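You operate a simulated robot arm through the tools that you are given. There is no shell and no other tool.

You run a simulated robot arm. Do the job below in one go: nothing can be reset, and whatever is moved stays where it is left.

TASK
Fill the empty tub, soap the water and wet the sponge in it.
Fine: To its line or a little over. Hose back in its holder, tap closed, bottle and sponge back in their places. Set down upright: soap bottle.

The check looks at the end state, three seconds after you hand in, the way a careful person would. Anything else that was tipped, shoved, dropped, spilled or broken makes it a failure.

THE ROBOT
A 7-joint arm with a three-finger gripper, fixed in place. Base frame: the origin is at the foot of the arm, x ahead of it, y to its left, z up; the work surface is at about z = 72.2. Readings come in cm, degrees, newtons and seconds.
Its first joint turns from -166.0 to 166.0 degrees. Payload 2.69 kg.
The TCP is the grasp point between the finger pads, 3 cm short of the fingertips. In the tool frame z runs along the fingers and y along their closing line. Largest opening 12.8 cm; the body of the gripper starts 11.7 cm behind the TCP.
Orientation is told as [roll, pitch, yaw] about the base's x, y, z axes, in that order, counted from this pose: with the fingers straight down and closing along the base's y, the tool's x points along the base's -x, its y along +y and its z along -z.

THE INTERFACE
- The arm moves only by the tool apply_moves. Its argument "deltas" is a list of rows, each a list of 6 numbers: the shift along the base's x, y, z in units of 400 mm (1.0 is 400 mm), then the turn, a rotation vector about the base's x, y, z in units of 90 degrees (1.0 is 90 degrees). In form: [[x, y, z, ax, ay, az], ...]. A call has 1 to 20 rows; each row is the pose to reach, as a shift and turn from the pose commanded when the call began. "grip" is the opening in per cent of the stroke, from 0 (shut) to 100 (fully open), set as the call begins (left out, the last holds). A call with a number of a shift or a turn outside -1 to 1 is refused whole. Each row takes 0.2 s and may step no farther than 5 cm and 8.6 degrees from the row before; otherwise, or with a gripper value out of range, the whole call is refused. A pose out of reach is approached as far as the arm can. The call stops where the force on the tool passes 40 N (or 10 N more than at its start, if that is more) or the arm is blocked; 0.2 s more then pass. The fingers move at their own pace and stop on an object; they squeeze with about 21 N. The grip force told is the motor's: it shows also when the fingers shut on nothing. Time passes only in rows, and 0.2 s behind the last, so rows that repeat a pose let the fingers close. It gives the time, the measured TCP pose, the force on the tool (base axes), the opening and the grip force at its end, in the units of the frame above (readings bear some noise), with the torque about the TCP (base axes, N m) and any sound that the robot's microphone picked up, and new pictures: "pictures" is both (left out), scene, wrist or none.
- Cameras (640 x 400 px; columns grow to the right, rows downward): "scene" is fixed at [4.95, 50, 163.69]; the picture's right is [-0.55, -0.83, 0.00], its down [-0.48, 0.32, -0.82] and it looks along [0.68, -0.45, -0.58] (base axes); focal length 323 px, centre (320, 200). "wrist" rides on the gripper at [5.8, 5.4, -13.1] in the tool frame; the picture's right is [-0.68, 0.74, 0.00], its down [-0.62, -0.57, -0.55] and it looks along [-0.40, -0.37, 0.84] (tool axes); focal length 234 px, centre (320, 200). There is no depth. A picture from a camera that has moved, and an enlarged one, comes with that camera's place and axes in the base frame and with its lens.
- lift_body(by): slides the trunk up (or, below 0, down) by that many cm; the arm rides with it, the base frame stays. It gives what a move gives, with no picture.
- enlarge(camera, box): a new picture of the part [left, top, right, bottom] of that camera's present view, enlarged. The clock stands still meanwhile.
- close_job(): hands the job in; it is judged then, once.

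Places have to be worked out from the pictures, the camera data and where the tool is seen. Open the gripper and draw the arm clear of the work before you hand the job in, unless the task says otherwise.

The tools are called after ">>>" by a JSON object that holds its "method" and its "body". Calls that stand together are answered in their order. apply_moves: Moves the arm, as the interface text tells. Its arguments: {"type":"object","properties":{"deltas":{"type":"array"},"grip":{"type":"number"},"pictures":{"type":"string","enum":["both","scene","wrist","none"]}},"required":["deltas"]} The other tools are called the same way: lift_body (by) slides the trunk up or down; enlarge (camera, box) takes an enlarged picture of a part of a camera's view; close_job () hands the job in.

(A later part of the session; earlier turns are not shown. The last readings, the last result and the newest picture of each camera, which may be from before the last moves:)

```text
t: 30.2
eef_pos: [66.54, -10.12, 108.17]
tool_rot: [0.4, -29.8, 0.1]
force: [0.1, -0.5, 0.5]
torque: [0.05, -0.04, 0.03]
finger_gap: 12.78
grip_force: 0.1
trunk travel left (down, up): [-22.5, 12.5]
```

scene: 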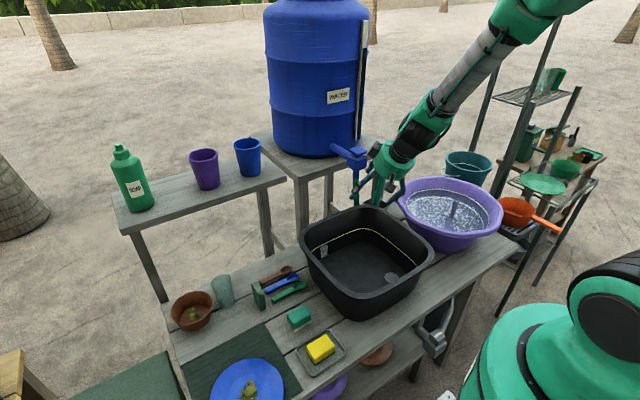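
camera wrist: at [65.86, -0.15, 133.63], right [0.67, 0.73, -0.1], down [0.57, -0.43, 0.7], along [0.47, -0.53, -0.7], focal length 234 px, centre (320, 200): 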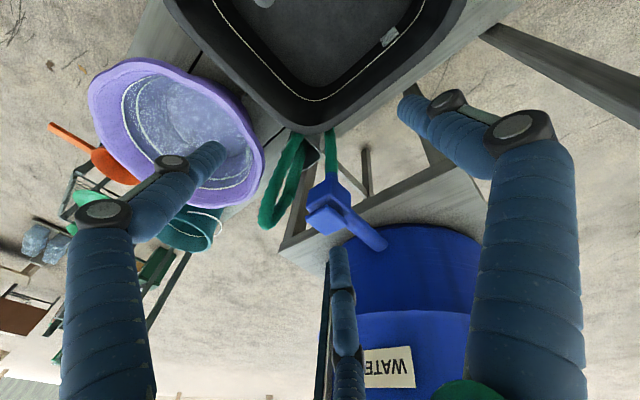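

That worked without flags. Now I level the pitch back to fingers-down.

>>> {"method": "apply_moves", "body": {"deltas": [[-0.01, 0.02, 0.04, -0.001, 0.066, 0], [-0.02, 0.04, 0.08, -0.002, 0.132, 0], [-0.03, 0.06, 0.12, -0.003, 0.198, 0], [-0.04, 0.08, 0.16, -0.004, 0.264, 0], [-0.05, 0.1, 0.18, -0.004, 0.331, 0], [-0.05, 0.1, 0.18, -0.004, 0.331, 0]], "pictures": "both"}}

```text
t: 31.6
eef_pos: [64.46, -6.19, 115.44]
tool_rot: [0.0, 0.1, 0.0]
force: [0.0, 0.6, -0.4]
torque: [0.01, 0.05, 0.03]
finger_gap: 12.82
grip_force: 0.1
trunk travel left (down, up): [-22.5, 12.5]
camera wrist: at [58.78, -0.88, 128.46], right [0.68, 0.74, 0.0], down [0.62, -0.57, 0.55], along [0.4, -0.37, -0.84], focal length 234 px, centre (320, 200)
```

scene: 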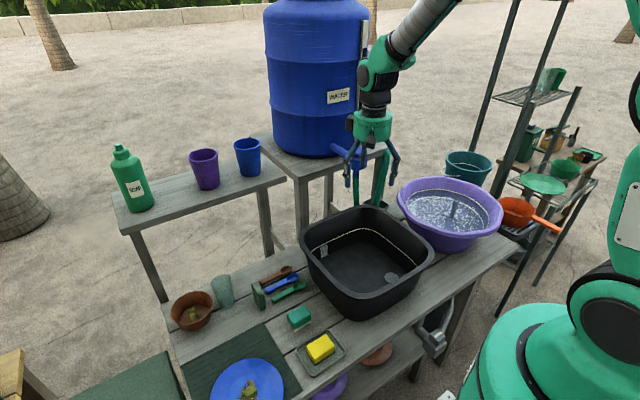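
wrist: 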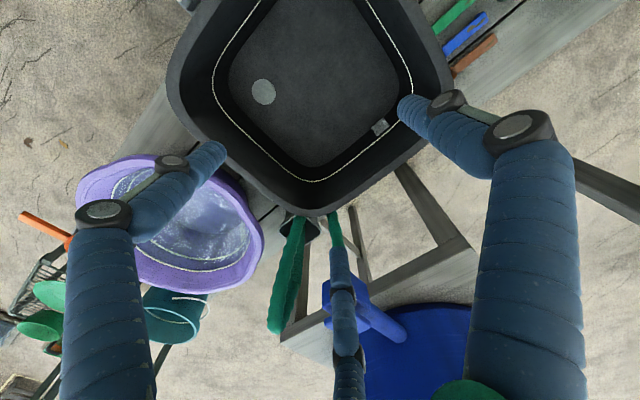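

The arm is back in a clean configuration. I go up and over the hose/tap area to look straight down on nozzle and tap handle.

>>> {"method": "apply_moves", "body": {"deltas": [[0.02, -0.03, 0.1, 0, 0, 0], [0.05, -0.08, 0.2, 0, 0, 0], [0.11, -0.15, 0.27, 0, 0, 0], [0.18, -0.23, 0.29, 0, 0, 0], [0.25, -0.31, 0.3, 0, 0, 0], [0.32, -0.39, 0.3, 0, 0, 0], [0.38, -0.46, 0.3, 0, 0, 0], [0.44, -0.53, 0.3, 0, 0, 0]], "pictures": "both"}}

```text
t: 33.4
eef_pos: [81.91, -27.51, 127.25]
tool_rot: [0.1, 0.1, 0.1]
force: [0.0, 0.1, -0.5]
torque: [-0.01, 0.0, 0.01]
finger_gap: 12.79
grip_force: 0.1
trunk travel left (down, up): [-22.5, 12.5]
camera wrist: at [76.15, -22.16, 140.45], right [0.68, 0.74, 0.0], down [0.62, -0.57, 0.55], along [0.4, -0.37, -0.84], focal length 234 px, centre (320, 200)
```

scene: 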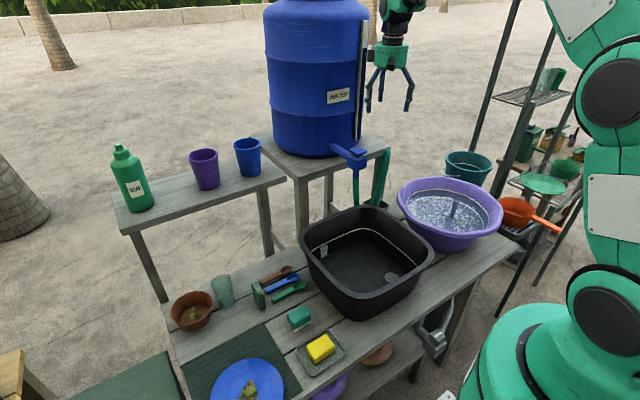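
wrist: 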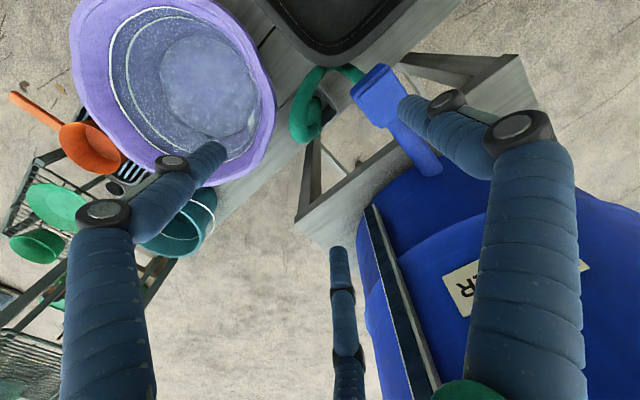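

>>> {"method": "enlarge", "body": {"camera": "wrist", "box": [270, 40, 430, 180]}}

>>> {"method": "enlarge", "body": {"camera": "wrist", "box": [280, 50, 370, 160]}}

>>> {"method": "enlarge", "body": {"camera": "scene", "box": [330, 135, 410, 215]}}

```text
2.86 times, centred on (350, 110) of wrist
camera zoom: at [76.15, -22.16, 140.45], right [0.68, 0.74, 0.0], down [0.62, -0.57, 0.55], along [0.4, -0.37, -0.84], focal length 669 px, centre (234, 457)
```

zoom: 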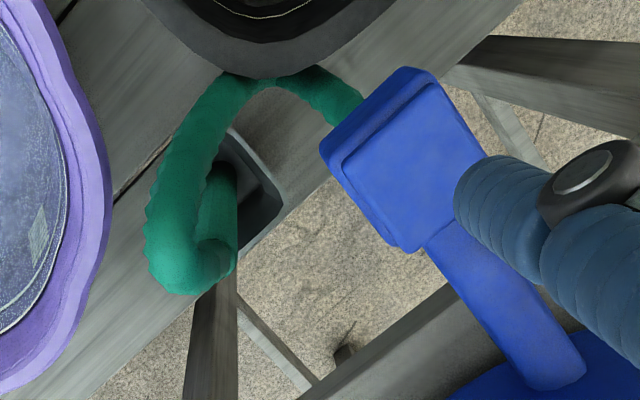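

```text
3.64 times, centred on (325, 105) of wrist
camera zoom: at [76.15, -22.16, 140.45], right [0.68, 0.74, 0.0], down [0.62, -0.57, 0.55], along [0.4, -0.37, -0.84], focal length 852 px, centre (302, 546)
```

zoom: 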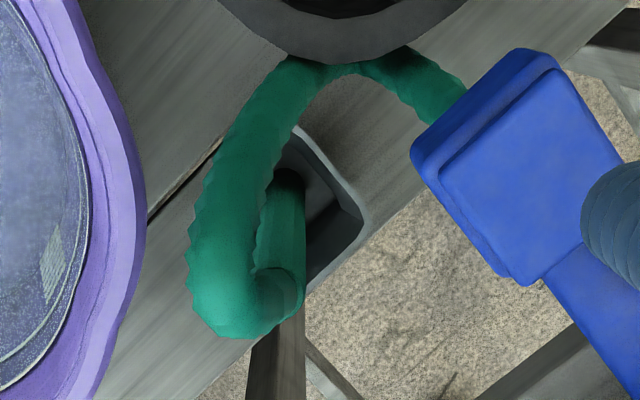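

```text
5.00 times, centred on (370, 175) of scene
camera zoom: at [4.95, 50.0, 163.69], right [-0.55, -0.83, 0.0], down [-0.48, 0.32, -0.82], along [0.68, -0.45, -0.58], focal length 1614 px, centre (70, 325)
```

zoom: 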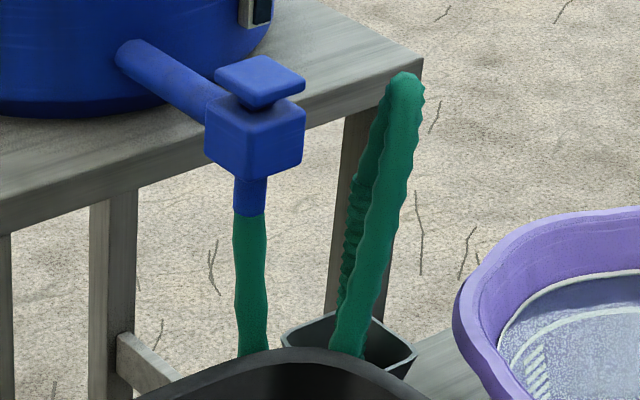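

From several views the handle top is at about (84.8,−19.9,110.6), the arch top at (82.5,−31.8,108.5) and the nozzle runs from (82.6,−28.6,86) up to (84.3,−30.9,98). I partly close the gripper and go above the nozzle.

>>> {"method": "apply_moves", "body": {"deltas": [[0.02, -0.03, -0.08, 0, 0, 0], [0.04, -0.06, -0.16, 0, 0, 0], [0.06, -0.0875, -0.24, 0, 0, 0], [0.06, -0.0875, -0.32, 0, 0, 0], [0.06, -0.0875, -0.32, 0, 0, 0]], "grip": 55, "pictures": "both"}}

```text
t: 34.6
eef_pos: [84.63, -31.02, 114.78]
tool_rot: [0.2, 0.1, 0.2]
force: [0.1, -0.2, 0.1]
torque: [0.01, 0.01, 0.02]
finger_gap: 7.05
grip_force: 0.0
trunk travel left (down, up): [-22.5, 12.5]
camera wrist: at [78.75, -25.71, 127.77], right [0.68, 0.74, 0.0], down [0.62, -0.57, 0.55], along [0.4, -0.37, -0.84], focal length 234 px, centre (320, 200)
```

scene: 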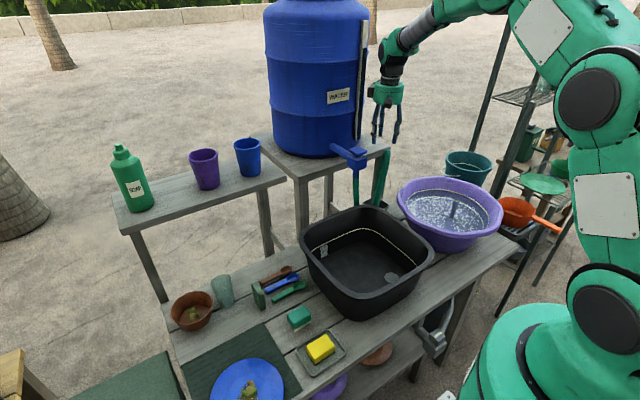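
wrist: 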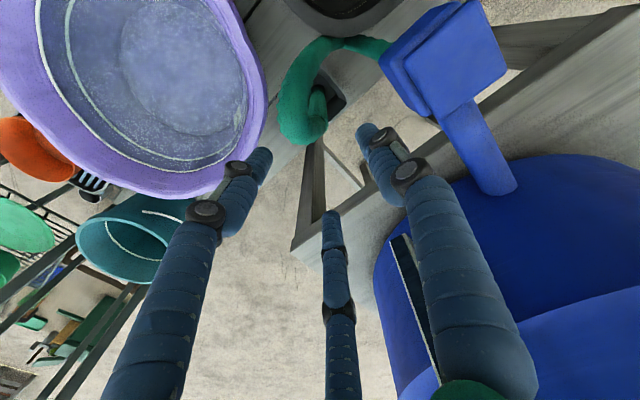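

The nozzle sits right under the grip point. I descend straight down so the arch stays just under the palm.

>>> {"method": "apply_moves", "body": {"deltas": [[-0.005, 0, -0.07, 0, 0, 0], [-0.0075, 0, -0.14, 0, 0, 0], [-0.0075, 0, -0.21, 0, 0, 0], [-0.0075, 0, -0.27, 0, 0, 0], [-0.0075, 0, -0.32, 0, 0, 0], [-0.0075, 0, -0.36, 0, 0, 0]], "pictures": "both"}}

```text
t: 36.0
eef_pos: [84.16, -30.9, 100.25]
tool_rot: [0.0, 0.0, 0.0]
force: [0.2, 0.5, 1.1]
torque: [0.01, 0.03, 0.0]
finger_gap: 7.04
grip_force: 0.1
trunk travel left (down, up): [-22.5, 12.5]
camera wrist: at [78.34, -25.6, 113.41], right [0.68, 0.74, 0.0], down [0.62, -0.57, 0.55], along [0.4, -0.37, -0.84], focal length 234 px, centre (320, 200)
```

scene: 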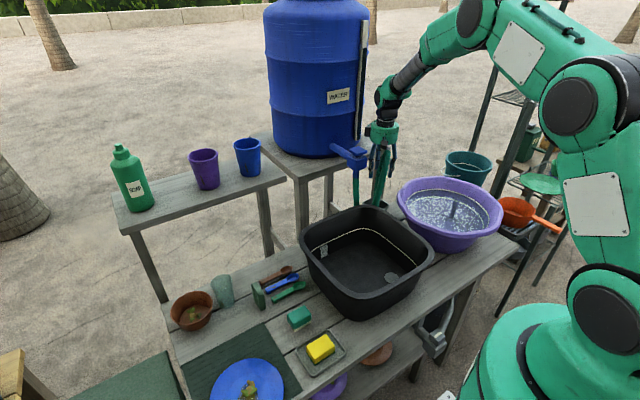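
wrist: 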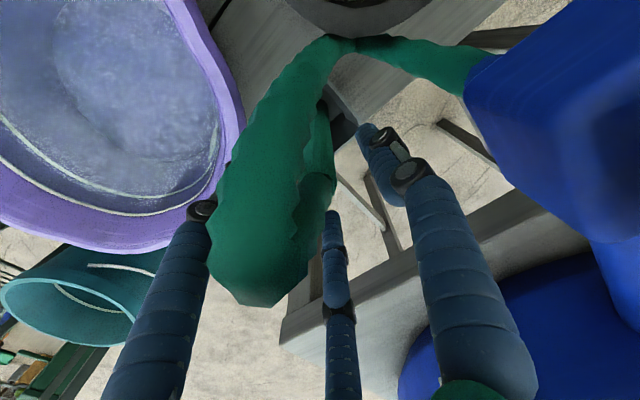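

No contact so far, and the nozzle runs through the grip point. I descend another 1.5 cm and close the fingers.

>>> {"method": "apply_moves", "body": {"deltas": [[0, 0, -0.02, 0, 0, 0], [0, 0, -0.04, 0, 0, 0]], "pictures": "none"}}

>>> {"method": "apply_moves", "body": {"deltas": [[0, 0, 0, 0, 0, 0], [0, 0, 0, 0, 0, 0], [0, 0, 0, 0, 0, 0], [0, 0, 0, 0, 0, 0]], "grip": 0, "pictures": "both"}}

```text
t: 36.6
eef_pos: [84.18, -30.95, 98.57]
tool_rot: [0.1, 0.1, 0.1]
force: [-0.2, -1.0, -0.5]
torque: [0.0, -0.04, 0.0]
finger_gap: 7.04
grip_force: 0.0
trunk travel left (down, up): [-22.5, 12.5]
```

```text
t: 37.6
eef_pos: [84.22, -30.92, 98.68]
tool_rot: [0.0, 0.1, 0.1]
force: [0.7, -0.8, -1.1]
torque: [-0.04, -0.15, -0.01]
finger_gap: 3.01
grip_force: 20.8
trunk travel left (down, up): [-22.5, 12.5]
camera wrist: at [78.37, -25.59, 111.74], right [0.68, 0.74, 0.0], down [0.62, -0.57, 0.55], along [0.4, -0.37, -0.84], focal length 234 px, centre (320, 200)
```

scene: 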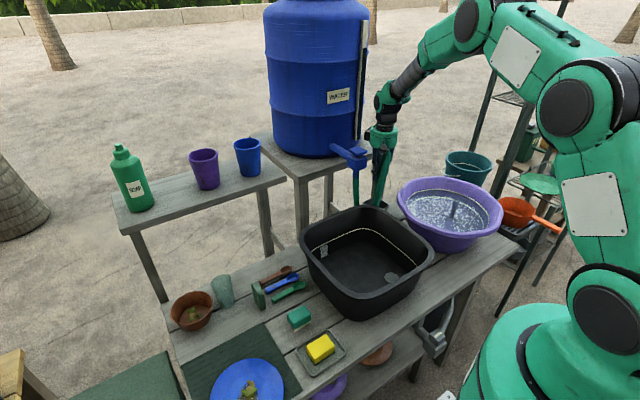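
wrist: 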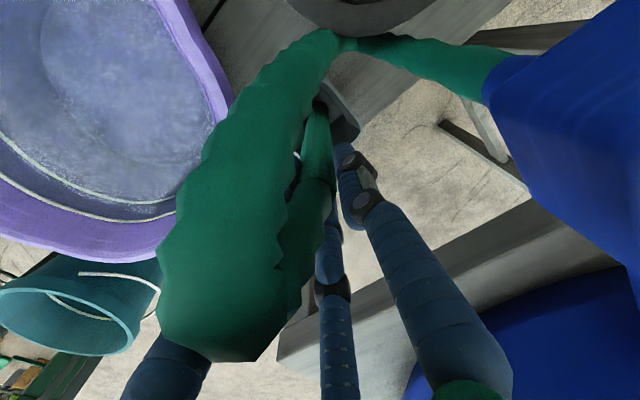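

The nozzle (3 cm thick) is gripped. I lift along its axis out of the holder, watching the force.

>>> {"method": "apply_moves", "body": {"deltas": [[0.005, -0.007, 0.05, 0, 0, 0], [0.012, -0.016, 0.1, 0, 0, 0], [0.02, -0.026, 0.16, 0, 0, 0], [0.028, -0.036, 0.22, 0, 0, 0]], "pictures": "both"}}

```text
t: 38.6
eef_pos: [85.28, -32.51, 107.49]
tool_rot: [0.1, 0.1, 0.0]
force: [-0.3, -0.8, -2.6]
torque: [-0.03, 0.02, 0.02]
finger_gap: 2.98
grip_force: 21.0
trunk travel left (down, up): [-22.5, 12.5]
camera wrist: at [79.52, -27.13, 120.49], right [0.68, 0.74, 0.0], down [0.62, -0.57, 0.55], along [0.4, -0.37, -0.84], focal length 234 px, centre (320, 200)
```

scene: 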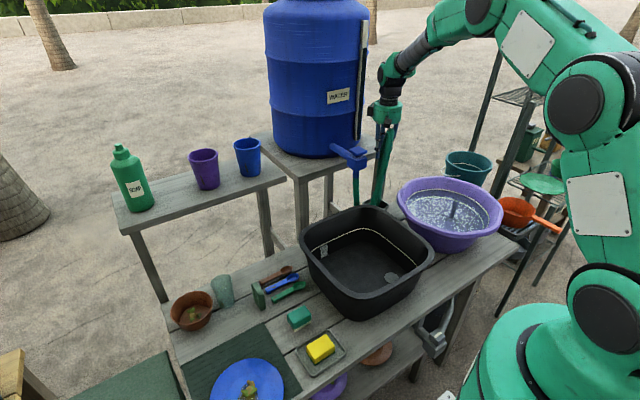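
wrist: 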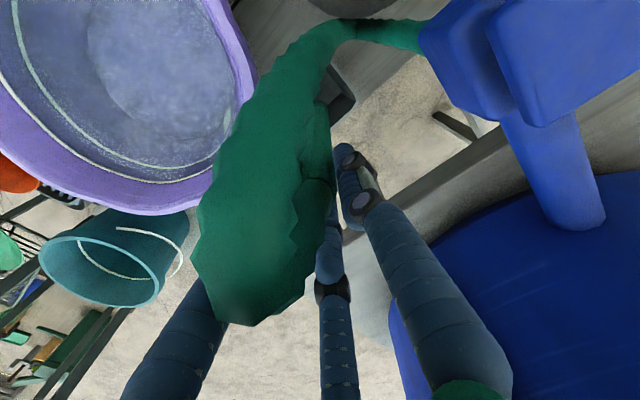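

Force stays small as the hose comes up. I continue lifting and look for the nozzle's lower end.

>>> {"method": "apply_moves", "body": {"deltas": [[0.006, -0.01, 0.08, 0, 0, 0], [0.012, -0.02, 0.16, 0, 0, 0], [0.012, -0.02, 0.24, 0, 0, 0]], "pictures": "both"}}

>>> {"method": "enlarge", "body": {"camera": "scene", "box": [330, 100, 430, 220]}}

>>> {"method": "enlarge", "body": {"camera": "wrist", "box": [240, 0, 440, 200]}}

```text
t: 39.4
eef_pos: [85.6, -33.1, 116.81]
tool_rot: [0.1, 0.1, 0.2]
force: [-0.2, -0.1, -2.1]
torque: [-0.01, 0.01, 0.03]
finger_gap: 2.97
grip_force: 21.6
trunk travel left (down, up): [-22.5, 12.5]
camera wrist: at [79.94, -27.86, 129.93], right [0.67, 0.74, 0.0], down [0.62, -0.57, 0.55], along [0.4, -0.37, -0.84], focal length 234 px, centre (320, 200)
```

scene: 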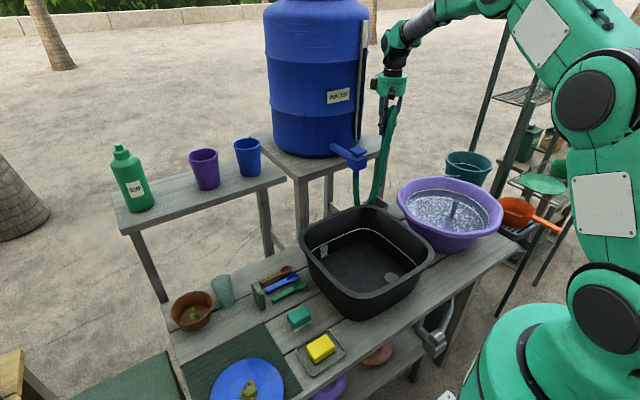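
wrist: 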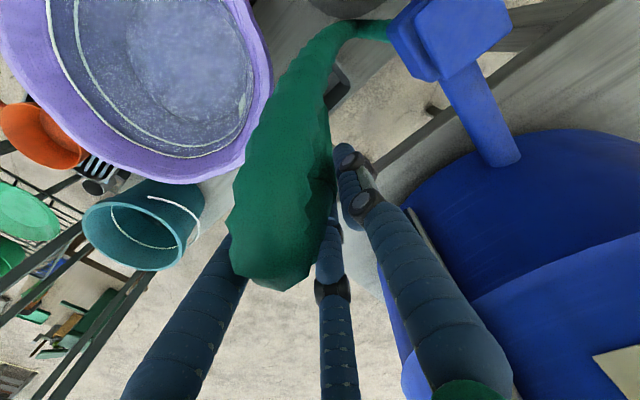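

```text
3.33 times, centred on (380, 160) of scene
camera zoom: at [4.95, 50.0, 163.69], right [-0.55, -0.83, 0.0], down [-0.48, 0.32, -0.82], along [0.68, -0.45, -0.58], focal length 1076 px, centre (120, 333)
```

zoom: 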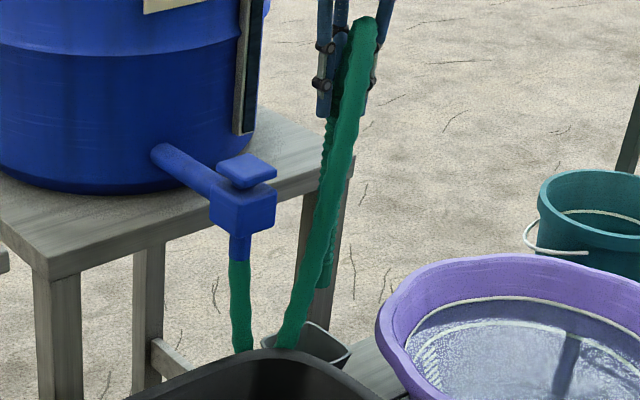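

```text
2.00 times, centred on (340, 100) of wrist
camera zoom: at [79.94, -27.86, 129.93], right [0.67, 0.74, 0.0], down [0.62, -0.57, 0.55], along [0.4, -0.37, -0.84], focal length 468 px, centre (280, 400)
```

zoom: 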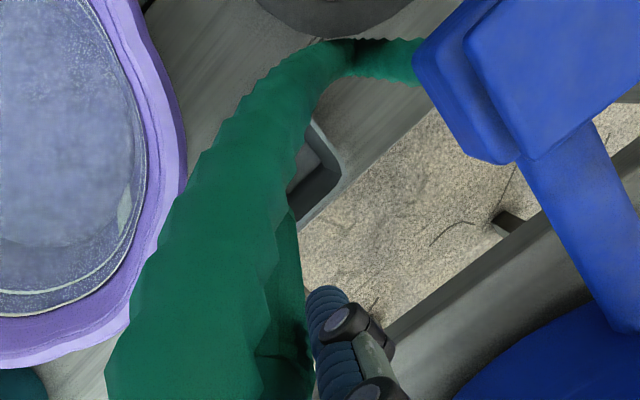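

The nozzle's lower end is about 26.5 cm below the grip (z≈90 now), just clear. I raise a little more and carry it around the tap to above the tub's back-right part.

>>> {"method": "apply_moves", "body": {"deltas": [[-0.01, 0, 0.06, 0, 0, 0], [-0.06, 0.02, 0.1, 0, 0, 0], [-0.12, 0.05, 0.1, 0, 0, 0], [-0.18, 0.08, 0.1, 0, 0, 0], [-0.24, 0.11, 0.1, 0, 0, 0]], "pictures": "both"}}

>>> {"method": "enlarge", "body": {"camera": "scene", "box": [330, 80, 450, 240]}}

```text
t: 40.6
eef_pos: [76.1, -28.73, 120.93]
tool_rot: [0.0, 0.0, 0.1]
force: [-0.9, 0.2, -2.2]
torque: [0.0, -0.01, -0.01]
finger_gap: 2.96
grip_force: 20.2
trunk travel left (down, up): [-22.5, 12.5]
camera wrist: at [70.29, -23.45, 134.09], right [0.68, 0.74, 0.0], down [0.62, -0.57, 0.55], along [0.4, -0.37, -0.84], focal length 234 px, centre (320, 200)
```

scene: 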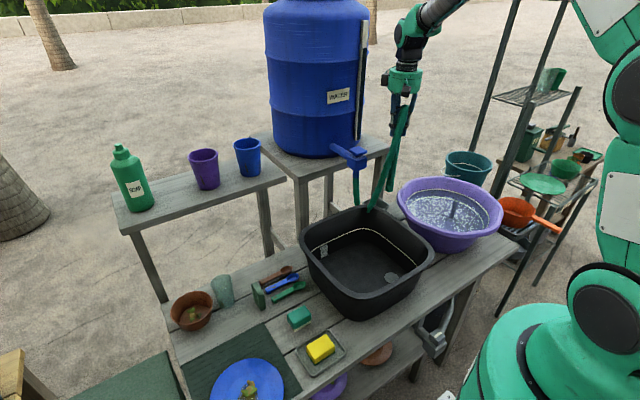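
wrist: 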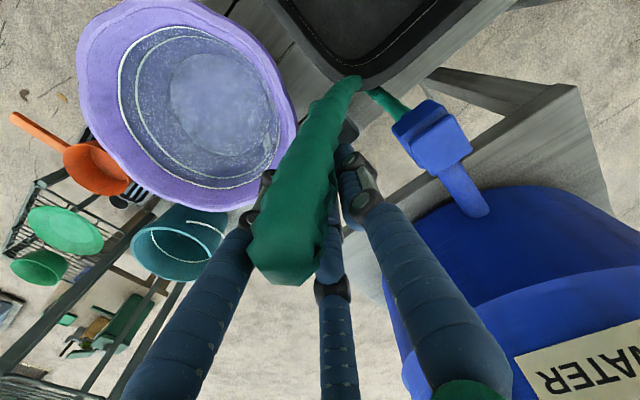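

```text
2.50 times, centred on (390, 160) of scene
camera zoom: at [4.95, 50.0, 163.69], right [-0.55, -0.83, 0.0], down [-0.48, 0.32, -0.82], along [0.68, -0.45, -0.58], focal length 807 px, centre (145, 300)
```

zoom: 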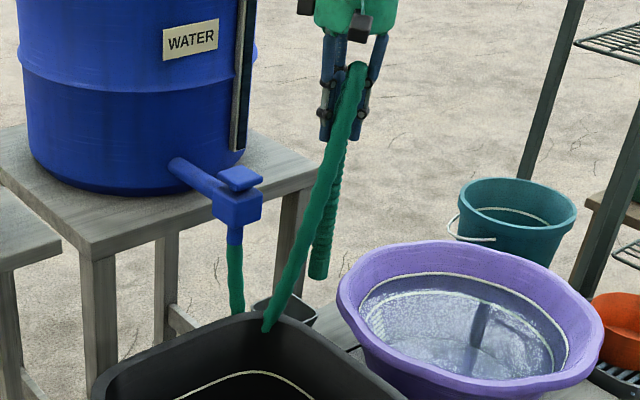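

The nozzle hangs straight, its end at z≈94.6. I move it in over the tub.

>>> {"method": "apply_moves", "body": {"deltas": [[-0.03, 0.09, 0, 0, 0, 0], [-0.06, 0.18, 0, 0, 0, 0], [-0.1, 0.27, 0, 0, 0, 0], [-0.13, 0.37, 0, 0, 0, 0]], "pictures": "both"}}

>>> {"method": "enlarge", "body": {"camera": "scene", "box": [310, 80, 430, 240]}}

```text
t: 41.6
eef_pos: [71.03, -13.89, 121.14]
tool_rot: [0.0, 0.0, 0.1]
force: [0.2, -0.2, -1.5]
torque: [0.01, 0.02, -0.01]
finger_gap: 2.94
grip_force: 20.6
trunk travel left (down, up): [-22.5, 12.5]
camera wrist: at [65.25, -8.62, 134.17], right [0.67, 0.74, 0.0], down [0.62, -0.57, 0.55], along [0.4, -0.37, -0.84], focal length 234 px, centre (320, 200)
```

scene: 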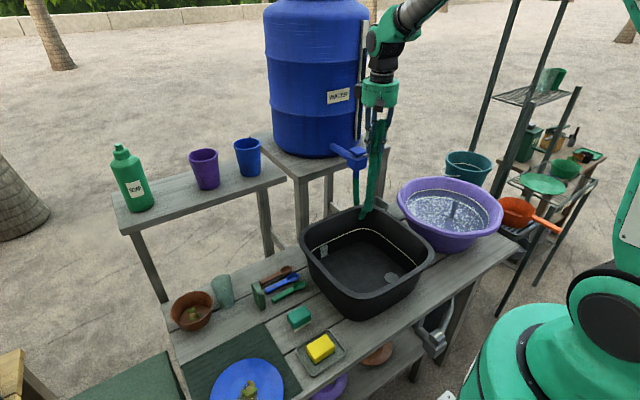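
wrist: 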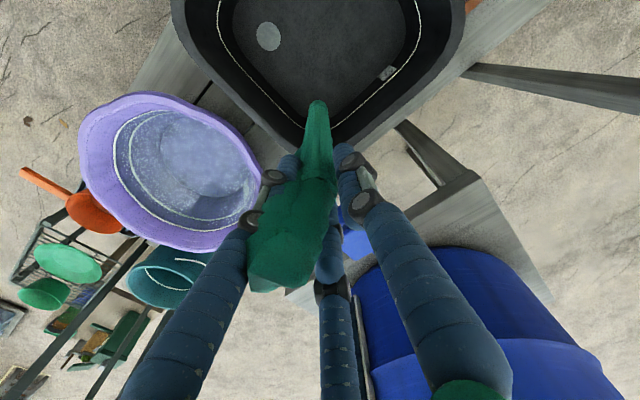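

```text
2.50 times, centred on (370, 160) of scene
camera zoom: at [4.95, 50.0, 163.69], right [-0.55, -0.83, 0.0], down [-0.48, 0.32, -0.82], along [0.68, -0.45, -0.58], focal length 807 px, centre (195, 300)
```

zoom: 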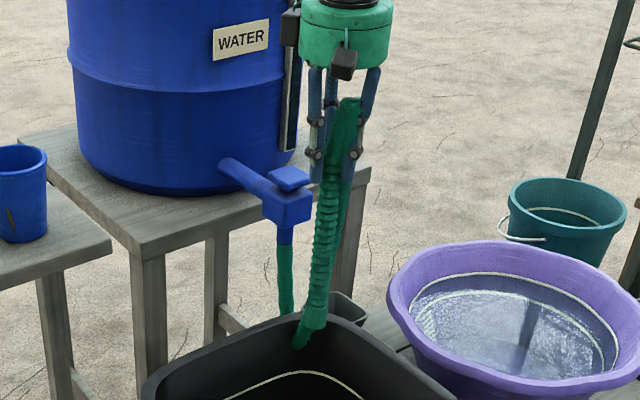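

The nozzle hangs over the tub as expected. I now tilt the hand in the air (roll +50°) so the nozzle slopes toward the tub's left, ready to lean on the right-hand rim.

>>> {"method": "apply_moves", "body": {"deltas": [[0, 0, 0, 0.08, 0, 0], [0, 0, 0, 0.16, 0, 0], [0, 0, 0, 0.24, 0, 0], [0, -0.01, 0, 0.32, 0, 0], [-0.01, -0.02, 0, 0.4, 0, 0], [-0.02, -0.04, -0.02, 0.48, 0, 0], [-0.02, -0.06, -0.04, 0.5556, 0, 0]], "pictures": "both"}}

>>> {"method": "enlarge", "body": {"camera": "scene", "box": [310, 80, 430, 240]}}

```text
t: 43.2
eef_pos: [70.24, -16.33, 119.36]
tool_rot: [50.3, -0.1, 0.1]
force: [-0.3, 0.7, -0.9]
torque: [-0.24, 0.0, -0.02]
finger_gap: 2.93
grip_force: 21.6
trunk travel left (down, up): [-22.5, 12.5]
camera wrist: at [64.41, -23.02, 131.85], right [0.68, 0.47, 0.57], down [0.62, -0.78, -0.08], along [0.4, 0.41, -0.82], focal length 234 px, centre (320, 200)
```

scene: 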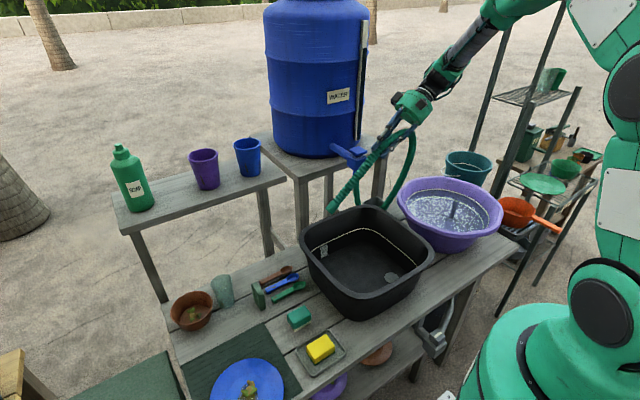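
wrist: 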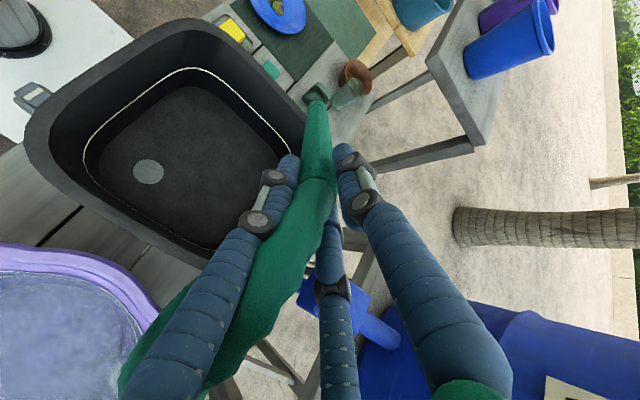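

```text
2.50 times, centred on (370, 160) of scene
camera zoom: at [4.95, 50.0, 163.69], right [-0.55, -0.83, 0.0], down [-0.48, 0.32, -0.82], along [0.68, -0.45, -0.58], focal length 807 px, centre (195, 300)
```

zoom: 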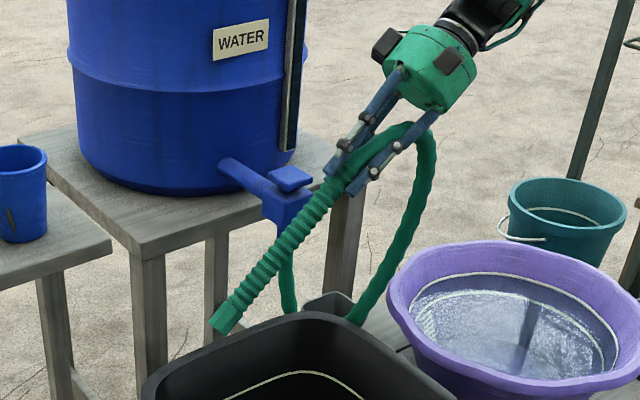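

The tilt worked well and the hose hangs in an easy loop. I lower the sloping nozzle into the tub.

>>> {"method": "apply_moves", "body": {"deltas": [[-0.01, 0, -0.09, 0, 0, 0], [-0.02, 0, -0.18, 0, 0, 0], [-0.03, -0.01, -0.27, 0, 0, 0], [-0.045, -0.02, -0.36, 0, 0, 0], [-0.055, -0.0225, -0.45, 0, 0, 0], [-0.055, -0.0225, -0.53, 0, 0, 0]], "pictures": "both"}}

>>> {"method": "enlarge", "body": {"camera": "scene", "box": [290, 130, 450, 300]}}

```text
t: 44.6
eef_pos: [68.23, -17.43, 98.37]
tool_rot: [50.1, -0.1, 0.1]
force: [0.3, 0.0, -1.5]
torque: [-0.25, 0.0, 0.04]
finger_gap: 2.9
grip_force: 20.7
trunk travel left (down, up): [-22.5, 12.5]
camera wrist: at [62.42, -24.1, 110.85], right [0.67, 0.47, 0.57], down [0.62, -0.78, -0.08], along [0.4, 0.4, -0.82], focal length 234 px, centre (320, 200)
```

scene: 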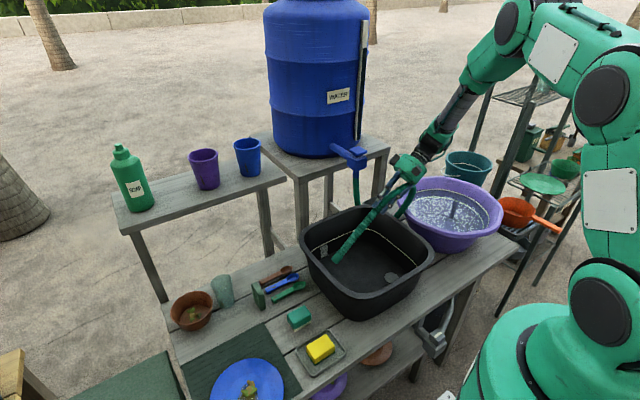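
wrist: 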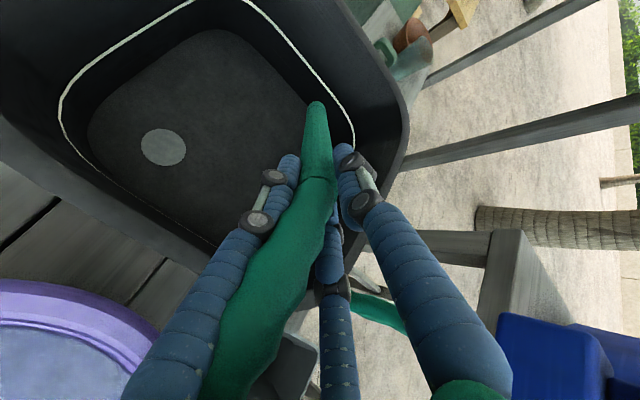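

```text
2.35 times, centred on (370, 215) of scene
camera zoom: at [4.95, 50.0, 163.69], right [-0.55, -0.83, 0.0], down [-0.48, 0.32, -0.82], along [0.68, -0.45, -0.58], focal length 759 px, centre (202, 165)
```

zoom: 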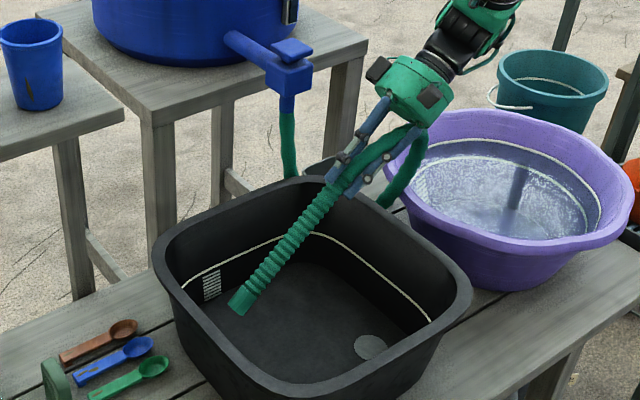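

Good position. I lower the remaining 7 cm with a little more tilt until the nozzle end is near the tub floor.

>>> {"method": "apply_moves", "body": {"deltas": [[0, 0, -0.05, 0.02, 0, 0], [0, 0, -0.1, 0.04, 0, 0], [0, 0, -0.14, 0.055, 0, 0], [0, 0, -0.17, 0.055, 0, 0]], "pictures": "both"}}

>>> {"method": "enlarge", "body": {"camera": "scene", "box": [290, 150, 450, 300]}}

```text
t: 45.6
eef_pos: [68.09, -17.39, 91.57]
tool_rot: [55.0, -0.1, 0.1]
force: [-0.7, 0.7, -1.8]
torque: [-0.24, 0.0, -0.01]
finger_gap: 2.89
grip_force: 21.3
trunk travel left (down, up): [-22.5, 12.5]
camera wrist: at [62.42, -25.07, 103.38], right [0.68, 0.42, 0.6], down [0.62, -0.77, -0.15], along [0.4, 0.47, -0.78], focal length 234 px, centre (320, 200)
```

scene: 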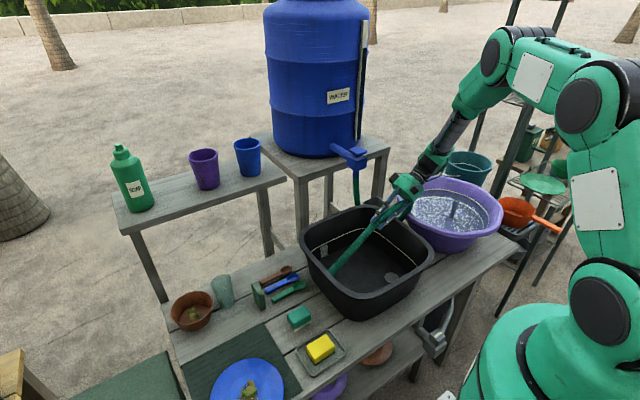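
wrist: 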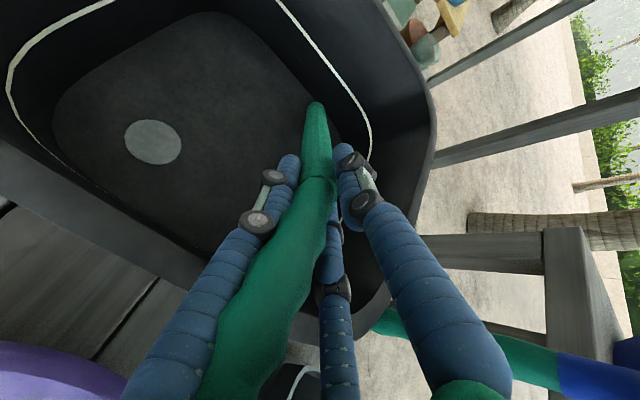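

```text
2.67 times, centred on (370, 225) of scene
camera zoom: at [4.95, 50.0, 163.69], right [-0.55, -0.83, 0.0], down [-0.48, 0.32, -0.82], along [0.68, -0.45, -0.58], focal length 861 px, centre (187, 133)
```

zoom: 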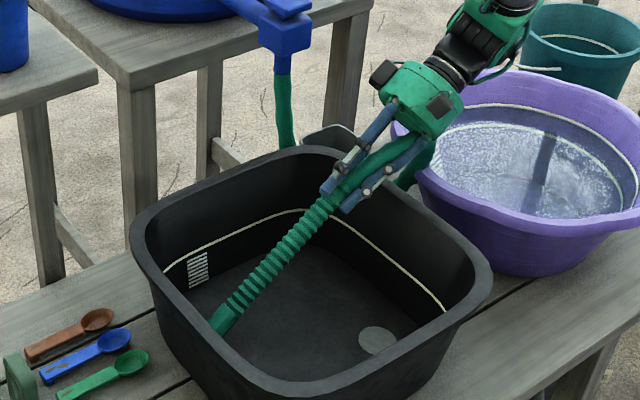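

The end is just above the floor with no contact. I lower 1 cm more and open the fingers moderately.

>>> {"method": "apply_moves", "body": {"deltas": [[0, 0.005, -0.015, 0, 0, 0], [0, 0.01, -0.025, 0, 0, 0]], "pictures": "none"}}

>>> {"method": "apply_moves", "body": {"deltas": [[0, 0, 0, 0, 0, 0], [0, 0, 0, 0, 0, 0], [0, 0, 0, 0, 0, 0]], "grip": 45, "pictures": "both"}}

>>> {"method": "enlarge", "body": {"camera": "scene", "box": [290, 150, 450, 300]}}

```text
t: 46.2
eef_pos: [68.12, -17.0, 90.4]
tool_rot: [55.1, -0.1, 0.1]
force: [0.1, 0.2, -2.0]
torque: [-0.25, -0.04, -0.03]
finger_gap: 2.92
grip_force: 21.4
trunk travel left (down, up): [-22.5, 12.5]
```

```text
t: 47.0
eef_pos: [68.08, -16.79, 90.49]
tool_rot: [55.2, -0.1, 0.2]
force: [0.1, -0.2, -0.5]
torque: [-0.01, -0.02, 0.01]
finger_gap: 5.77
grip_force: 0.0
trunk travel left (down, up): [-22.5, 12.5]
camera wrist: at [62.33, -24.56, 102.34], right [0.68, 0.42, 0.6], down [0.62, -0.77, -0.15], along [0.4, 0.47, -0.78], focal length 234 px, centre (320, 200)
```

scene: 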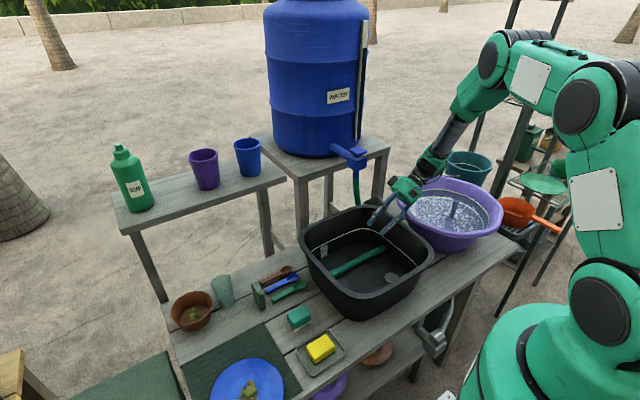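
wrist: 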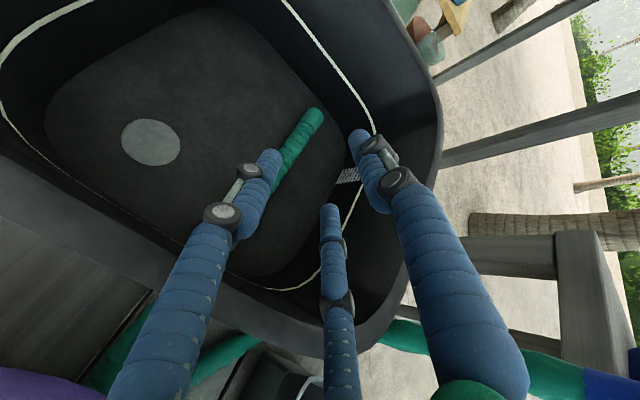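

```text
2.67 times, centred on (370, 225) of scene
camera zoom: at [4.95, 50.0, 163.69], right [-0.55, -0.83, 0.0], down [-0.48, 0.32, -0.82], along [0.68, -0.45, -0.58], focal length 861 px, centre (187, 133)
```

zoom: 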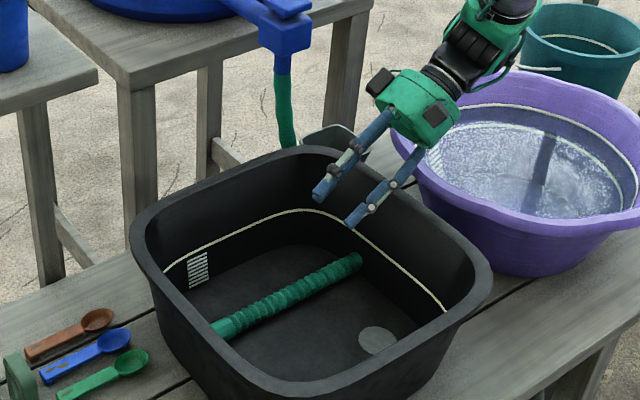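

The nozzle slid down and now lies on the tub floor, its outlet well inside the tub and the hose going out behind: that is safe for filling. I raise the hand straight up and level it.

>>> {"method": "apply_moves", "body": {"deltas": [[0, 0, 0.1, 0, 0, 0], [0, 0, 0.2, 0, 0, 0], [0, 0, 0.3, 0, 0, 0], [0, 0, 0.4, 0, 0, 0], [0, 0, 0.5, -0.08, 0, 0], [0, 0, 0.6, -0.16, 0, 0], [0, 0, 0.68, -0.24, 0, 0], [0, 0, 0.72, -0.32, 0, 0], [0, 0, 0.75, -0.4, 0, 0], [0, 0, 0.75, -0.48, 0, 0], [0, 0, 0.75, -0.56, 0, 0], [0, 0, 0.75, -0.612, 0, 0]], "pictures": "both"}}

>>> {"method": "enlarge", "body": {"camera": "scene", "box": [290, 150, 450, 300]}}

>>> {"method": "enlarge", "body": {"camera": "wrist", "box": [170, 0, 430, 200]}}

```text
t: 49.6
eef_pos: [68.02, -16.9, 120.66]
tool_rot: [-0.1, 0.0, 0.1]
force: [-0.7, -0.2, 0.6]
torque: [0.0, 0.0, -0.01]
finger_gap: 5.76
grip_force: 0.1
trunk travel left (down, up): [-22.5, 12.5]
camera wrist: at [62.21, -11.47, 133.58], right [0.68, 0.74, 0.0], down [0.62, -0.56, 0.55], along [0.4, -0.37, -0.84], focal length 234 px, centre (320, 200)
```

scene: 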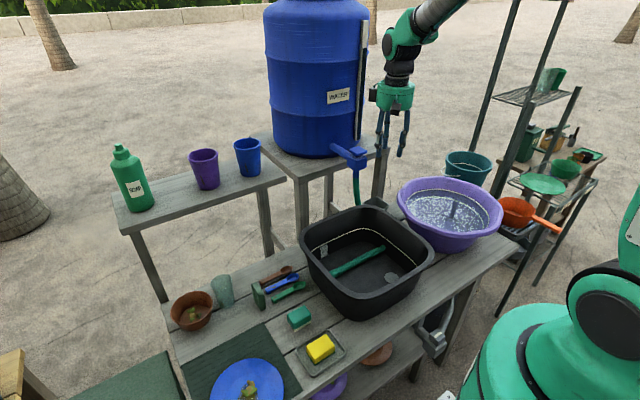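
wrist: 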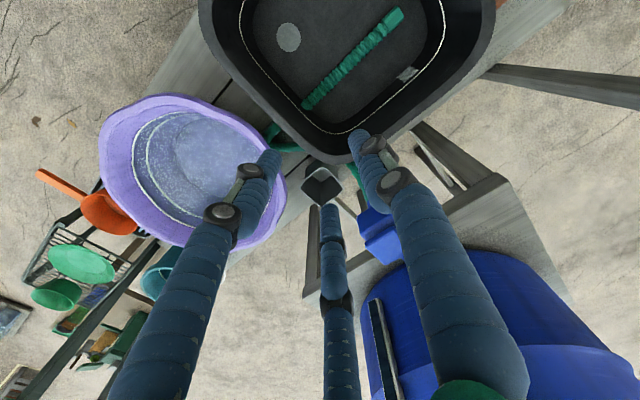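

```text
2.67 times, centred on (370, 225) of scene
camera zoom: at [4.95, 50.0, 163.69], right [-0.55, -0.83, 0.0], down [-0.48, 0.32, -0.82], along [0.68, -0.45, -0.58], focal length 861 px, centre (187, 133)
```

zoom: 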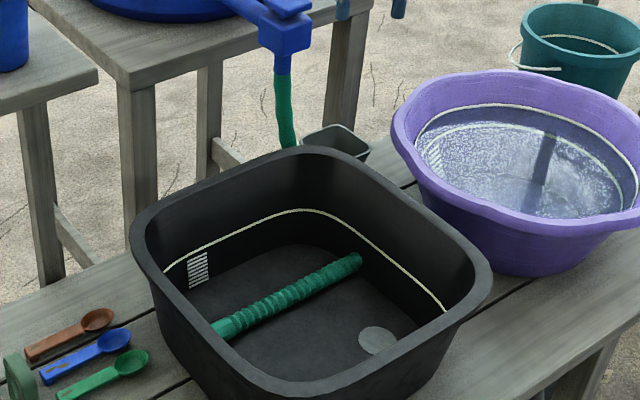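

```text
2.00 times, centred on (300, 100) of wrist
camera zoom: at [62.21, -11.47, 133.58], right [0.68, 0.74, 0.0], down [0.62, -0.56, 0.55], along [0.4, -0.37, -0.84], focal length 468 px, centre (360, 400)
```

zoom: 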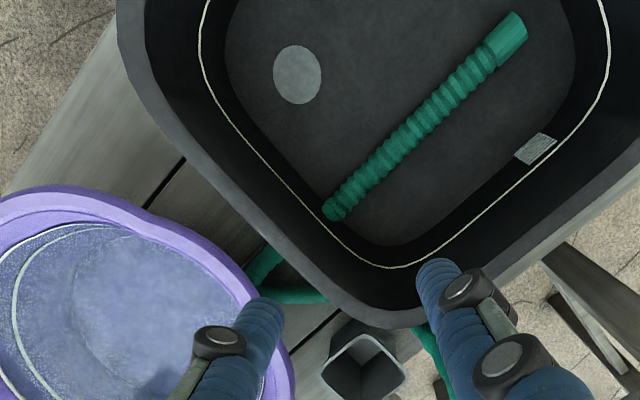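

The nozzle lies fully inside the tub. Now the tap: I go above the handle with the fingers open.

>>> {"method": "apply_moves", "body": {"deltas": [[0.06, -0.01, 0.03, 0, 0, 0], [0.14, -0.025, 0.04, 0, 0, 0], [0.23, -0.04, 0.04, 0, 0, 0], [0.32, -0.06, 0.04, 0, 0, 0], [0.41, -0.075, 0.04, 0, 0, 0], [0.42, -0.075, 0.0, 0, 0, 0]], "grip": 75, "pictures": "both"}}

>>> {"method": "enlarge", "body": {"camera": "wrist", "box": [230, 80, 430, 240]}}

>>> {"method": "enlarge", "body": {"camera": "scene", "box": [310, 80, 420, 190]}}

```text
t: 51.0
eef_pos: [84.59, -19.87, 120.46]
tool_rot: [0.0, 0.2, 0.1]
force: [0.3, 0.7, 0.2]
torque: [-0.01, 0.03, -0.03]
finger_gap: 9.57
grip_force: 0.0
trunk travel left (down, up): [-22.5, 12.5]
camera wrist: at [78.91, -14.52, 133.34], right [0.67, 0.74, 0.0], down [0.62, -0.56, 0.55], along [0.4, -0.37, -0.84], focal length 234 px, centre (320, 200)
```

scene: 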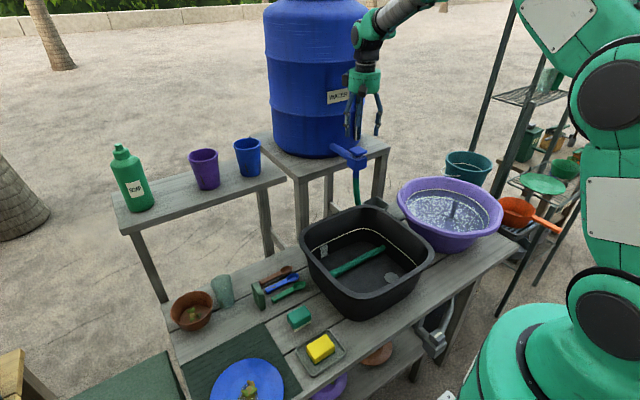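
wrist: 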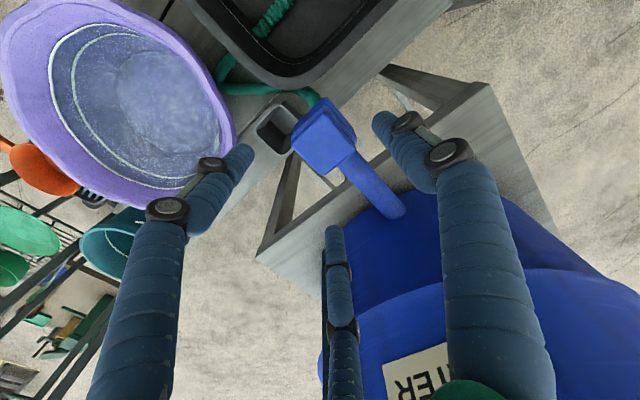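

```text
2.50 times, centred on (330, 160) of wrist
camera zoom: at [78.91, -14.52, 133.34], right [0.67, 0.74, 0.0], down [0.62, -0.56, 0.55], along [0.4, -0.37, -0.84], focal length 585 px, centre (295, 300)
```

zoom: 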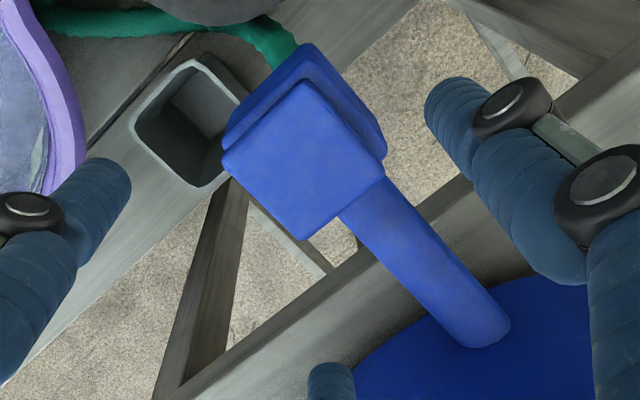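

```text
3.64 times, centred on (365, 135) of scene
camera zoom: at [4.95, 50.0, 163.69], right [-0.55, -0.83, 0.0], down [-0.48, 0.32, -0.82], along [0.68, -0.45, -0.58], focal length 1174 px, centre (156, 436)
```

zoom: 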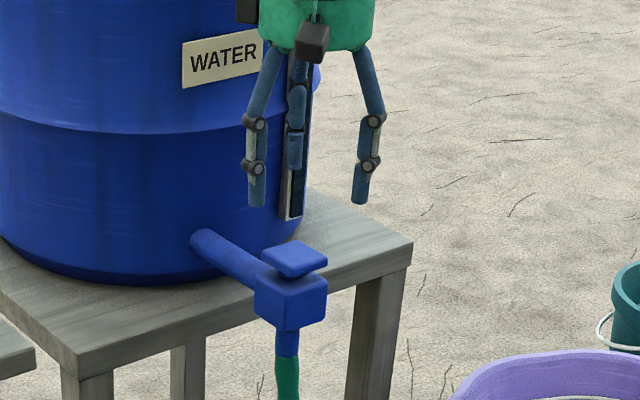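

The handle plate is centred at about (85.3,−19.9), 4.7 cm square, top z≈110.6, with a slightly wider valve body below it. I lower the open fingers around the plate and close.

>>> {"method": "apply_moves", "body": {"deltas": [[0.0175, 0, -0.07, 0, 0, 0], [0.0175, 0, -0.14, 0, 0, 0], [0.0175, 0, -0.18, 0, 0, 0], [0.0175, 0, -0.207, 0, 0, 0]], "pictures": "wrist"}}

>>> {"method": "apply_moves", "body": {"deltas": [[0, 0, 0, 0, 0, 0], [0, 0, 0, 0, 0, 0], [0, 0, 0, 0, 0, 0]], "grip": 0, "pictures": "both"}}

```text
t: 52.0
eef_pos: [85.35, -19.89, 112.08]
tool_rot: [0.0, 0.1, 0.1]
force: [-0.8, 0.7, 0.4]
torque: [0.02, 0.01, -0.02]
finger_gap: 9.58
grip_force: 0.1
trunk travel left (down, up): [-22.5, 12.5]
camera wrist: at [79.66, -14.49, 125.15], right [0.68, 0.74, 0.0], down [0.62, -0.56, 0.55], along [0.4, -0.37, -0.84], focal length 234 px, centre (320, 200)
```

wrist: 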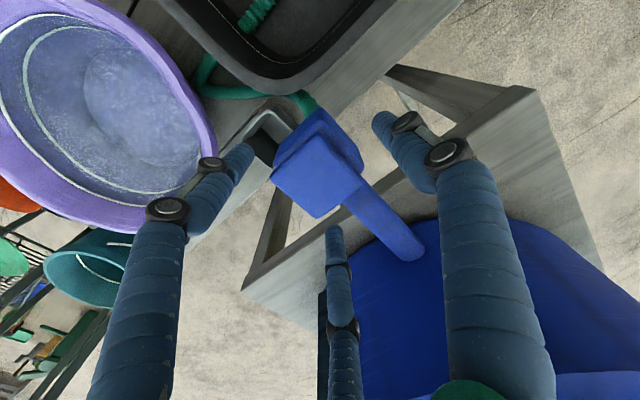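

```text
t: 52.8
eef_pos: [85.39, -20.0, 112.12]
tool_rot: [0.1, 0.1, 0.1]
force: [-11.6, -8.3, 0.5]
torque: [-0.21, 0.28, -0.27]
finger_gap: 5.96
grip_force: 20.8
trunk travel left (down, up): [-22.5, 12.5]
camera wrist: at [79.55, -14.58, 125.18], right [0.68, 0.74, 0.0], down [0.62, -0.56, 0.55], along [0.4, -0.37, -0.84], focal length 234 px, centre (320, 200)
```

scene: 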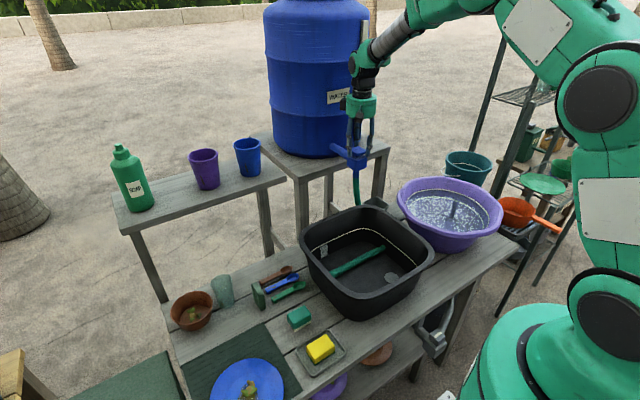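
wrist: 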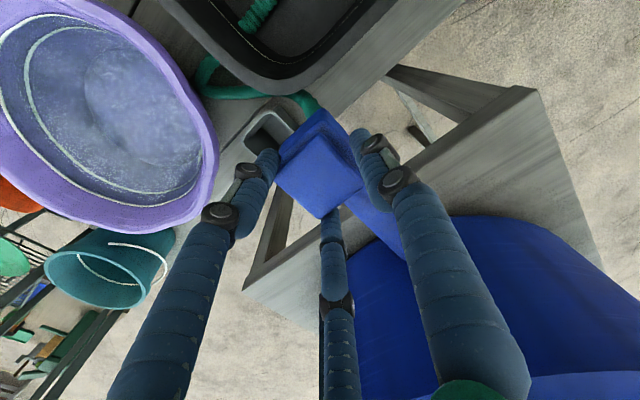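

The fingers stopped at a gap of 5.96 cm with a sideways force; I look closely at how they touch the handle.

>>> {"method": "enlarge", "body": {"camera": "wrist", "box": [220, 90, 430, 250]}}

>>> {"method": "enlarge", "body": {"camera": "scene", "box": [320, 90, 400, 190]}}

```text
2.50 times, centred on (325, 170) of wrist
camera zoom: at [79.55, -14.58, 125.18], right [0.68, 0.74, 0.0], down [0.62, -0.56, 0.55], along [0.4, -0.37, -0.84], focal length 585 px, centre (308, 275)
```

zoom: 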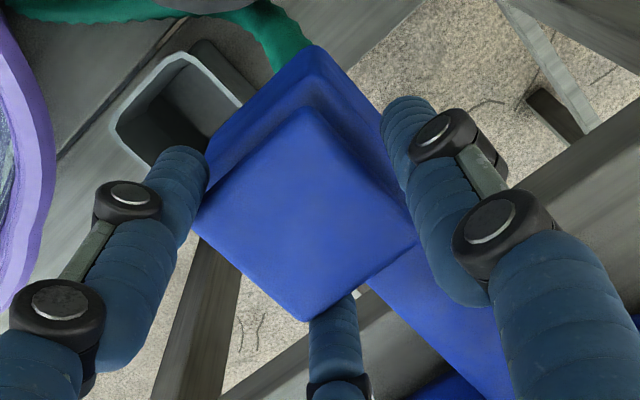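

```text
4.00 times, centred on (360, 140) of scene
camera zoom: at [4.95, 50.0, 163.69], right [-0.55, -0.83, 0.0], down [-0.48, 0.32, -0.82], along [0.68, -0.45, -0.58], focal length 1291 px, centre (160, 440)
```

zoom: 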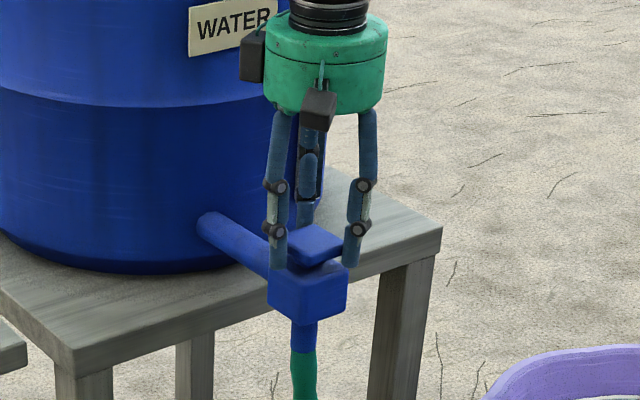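

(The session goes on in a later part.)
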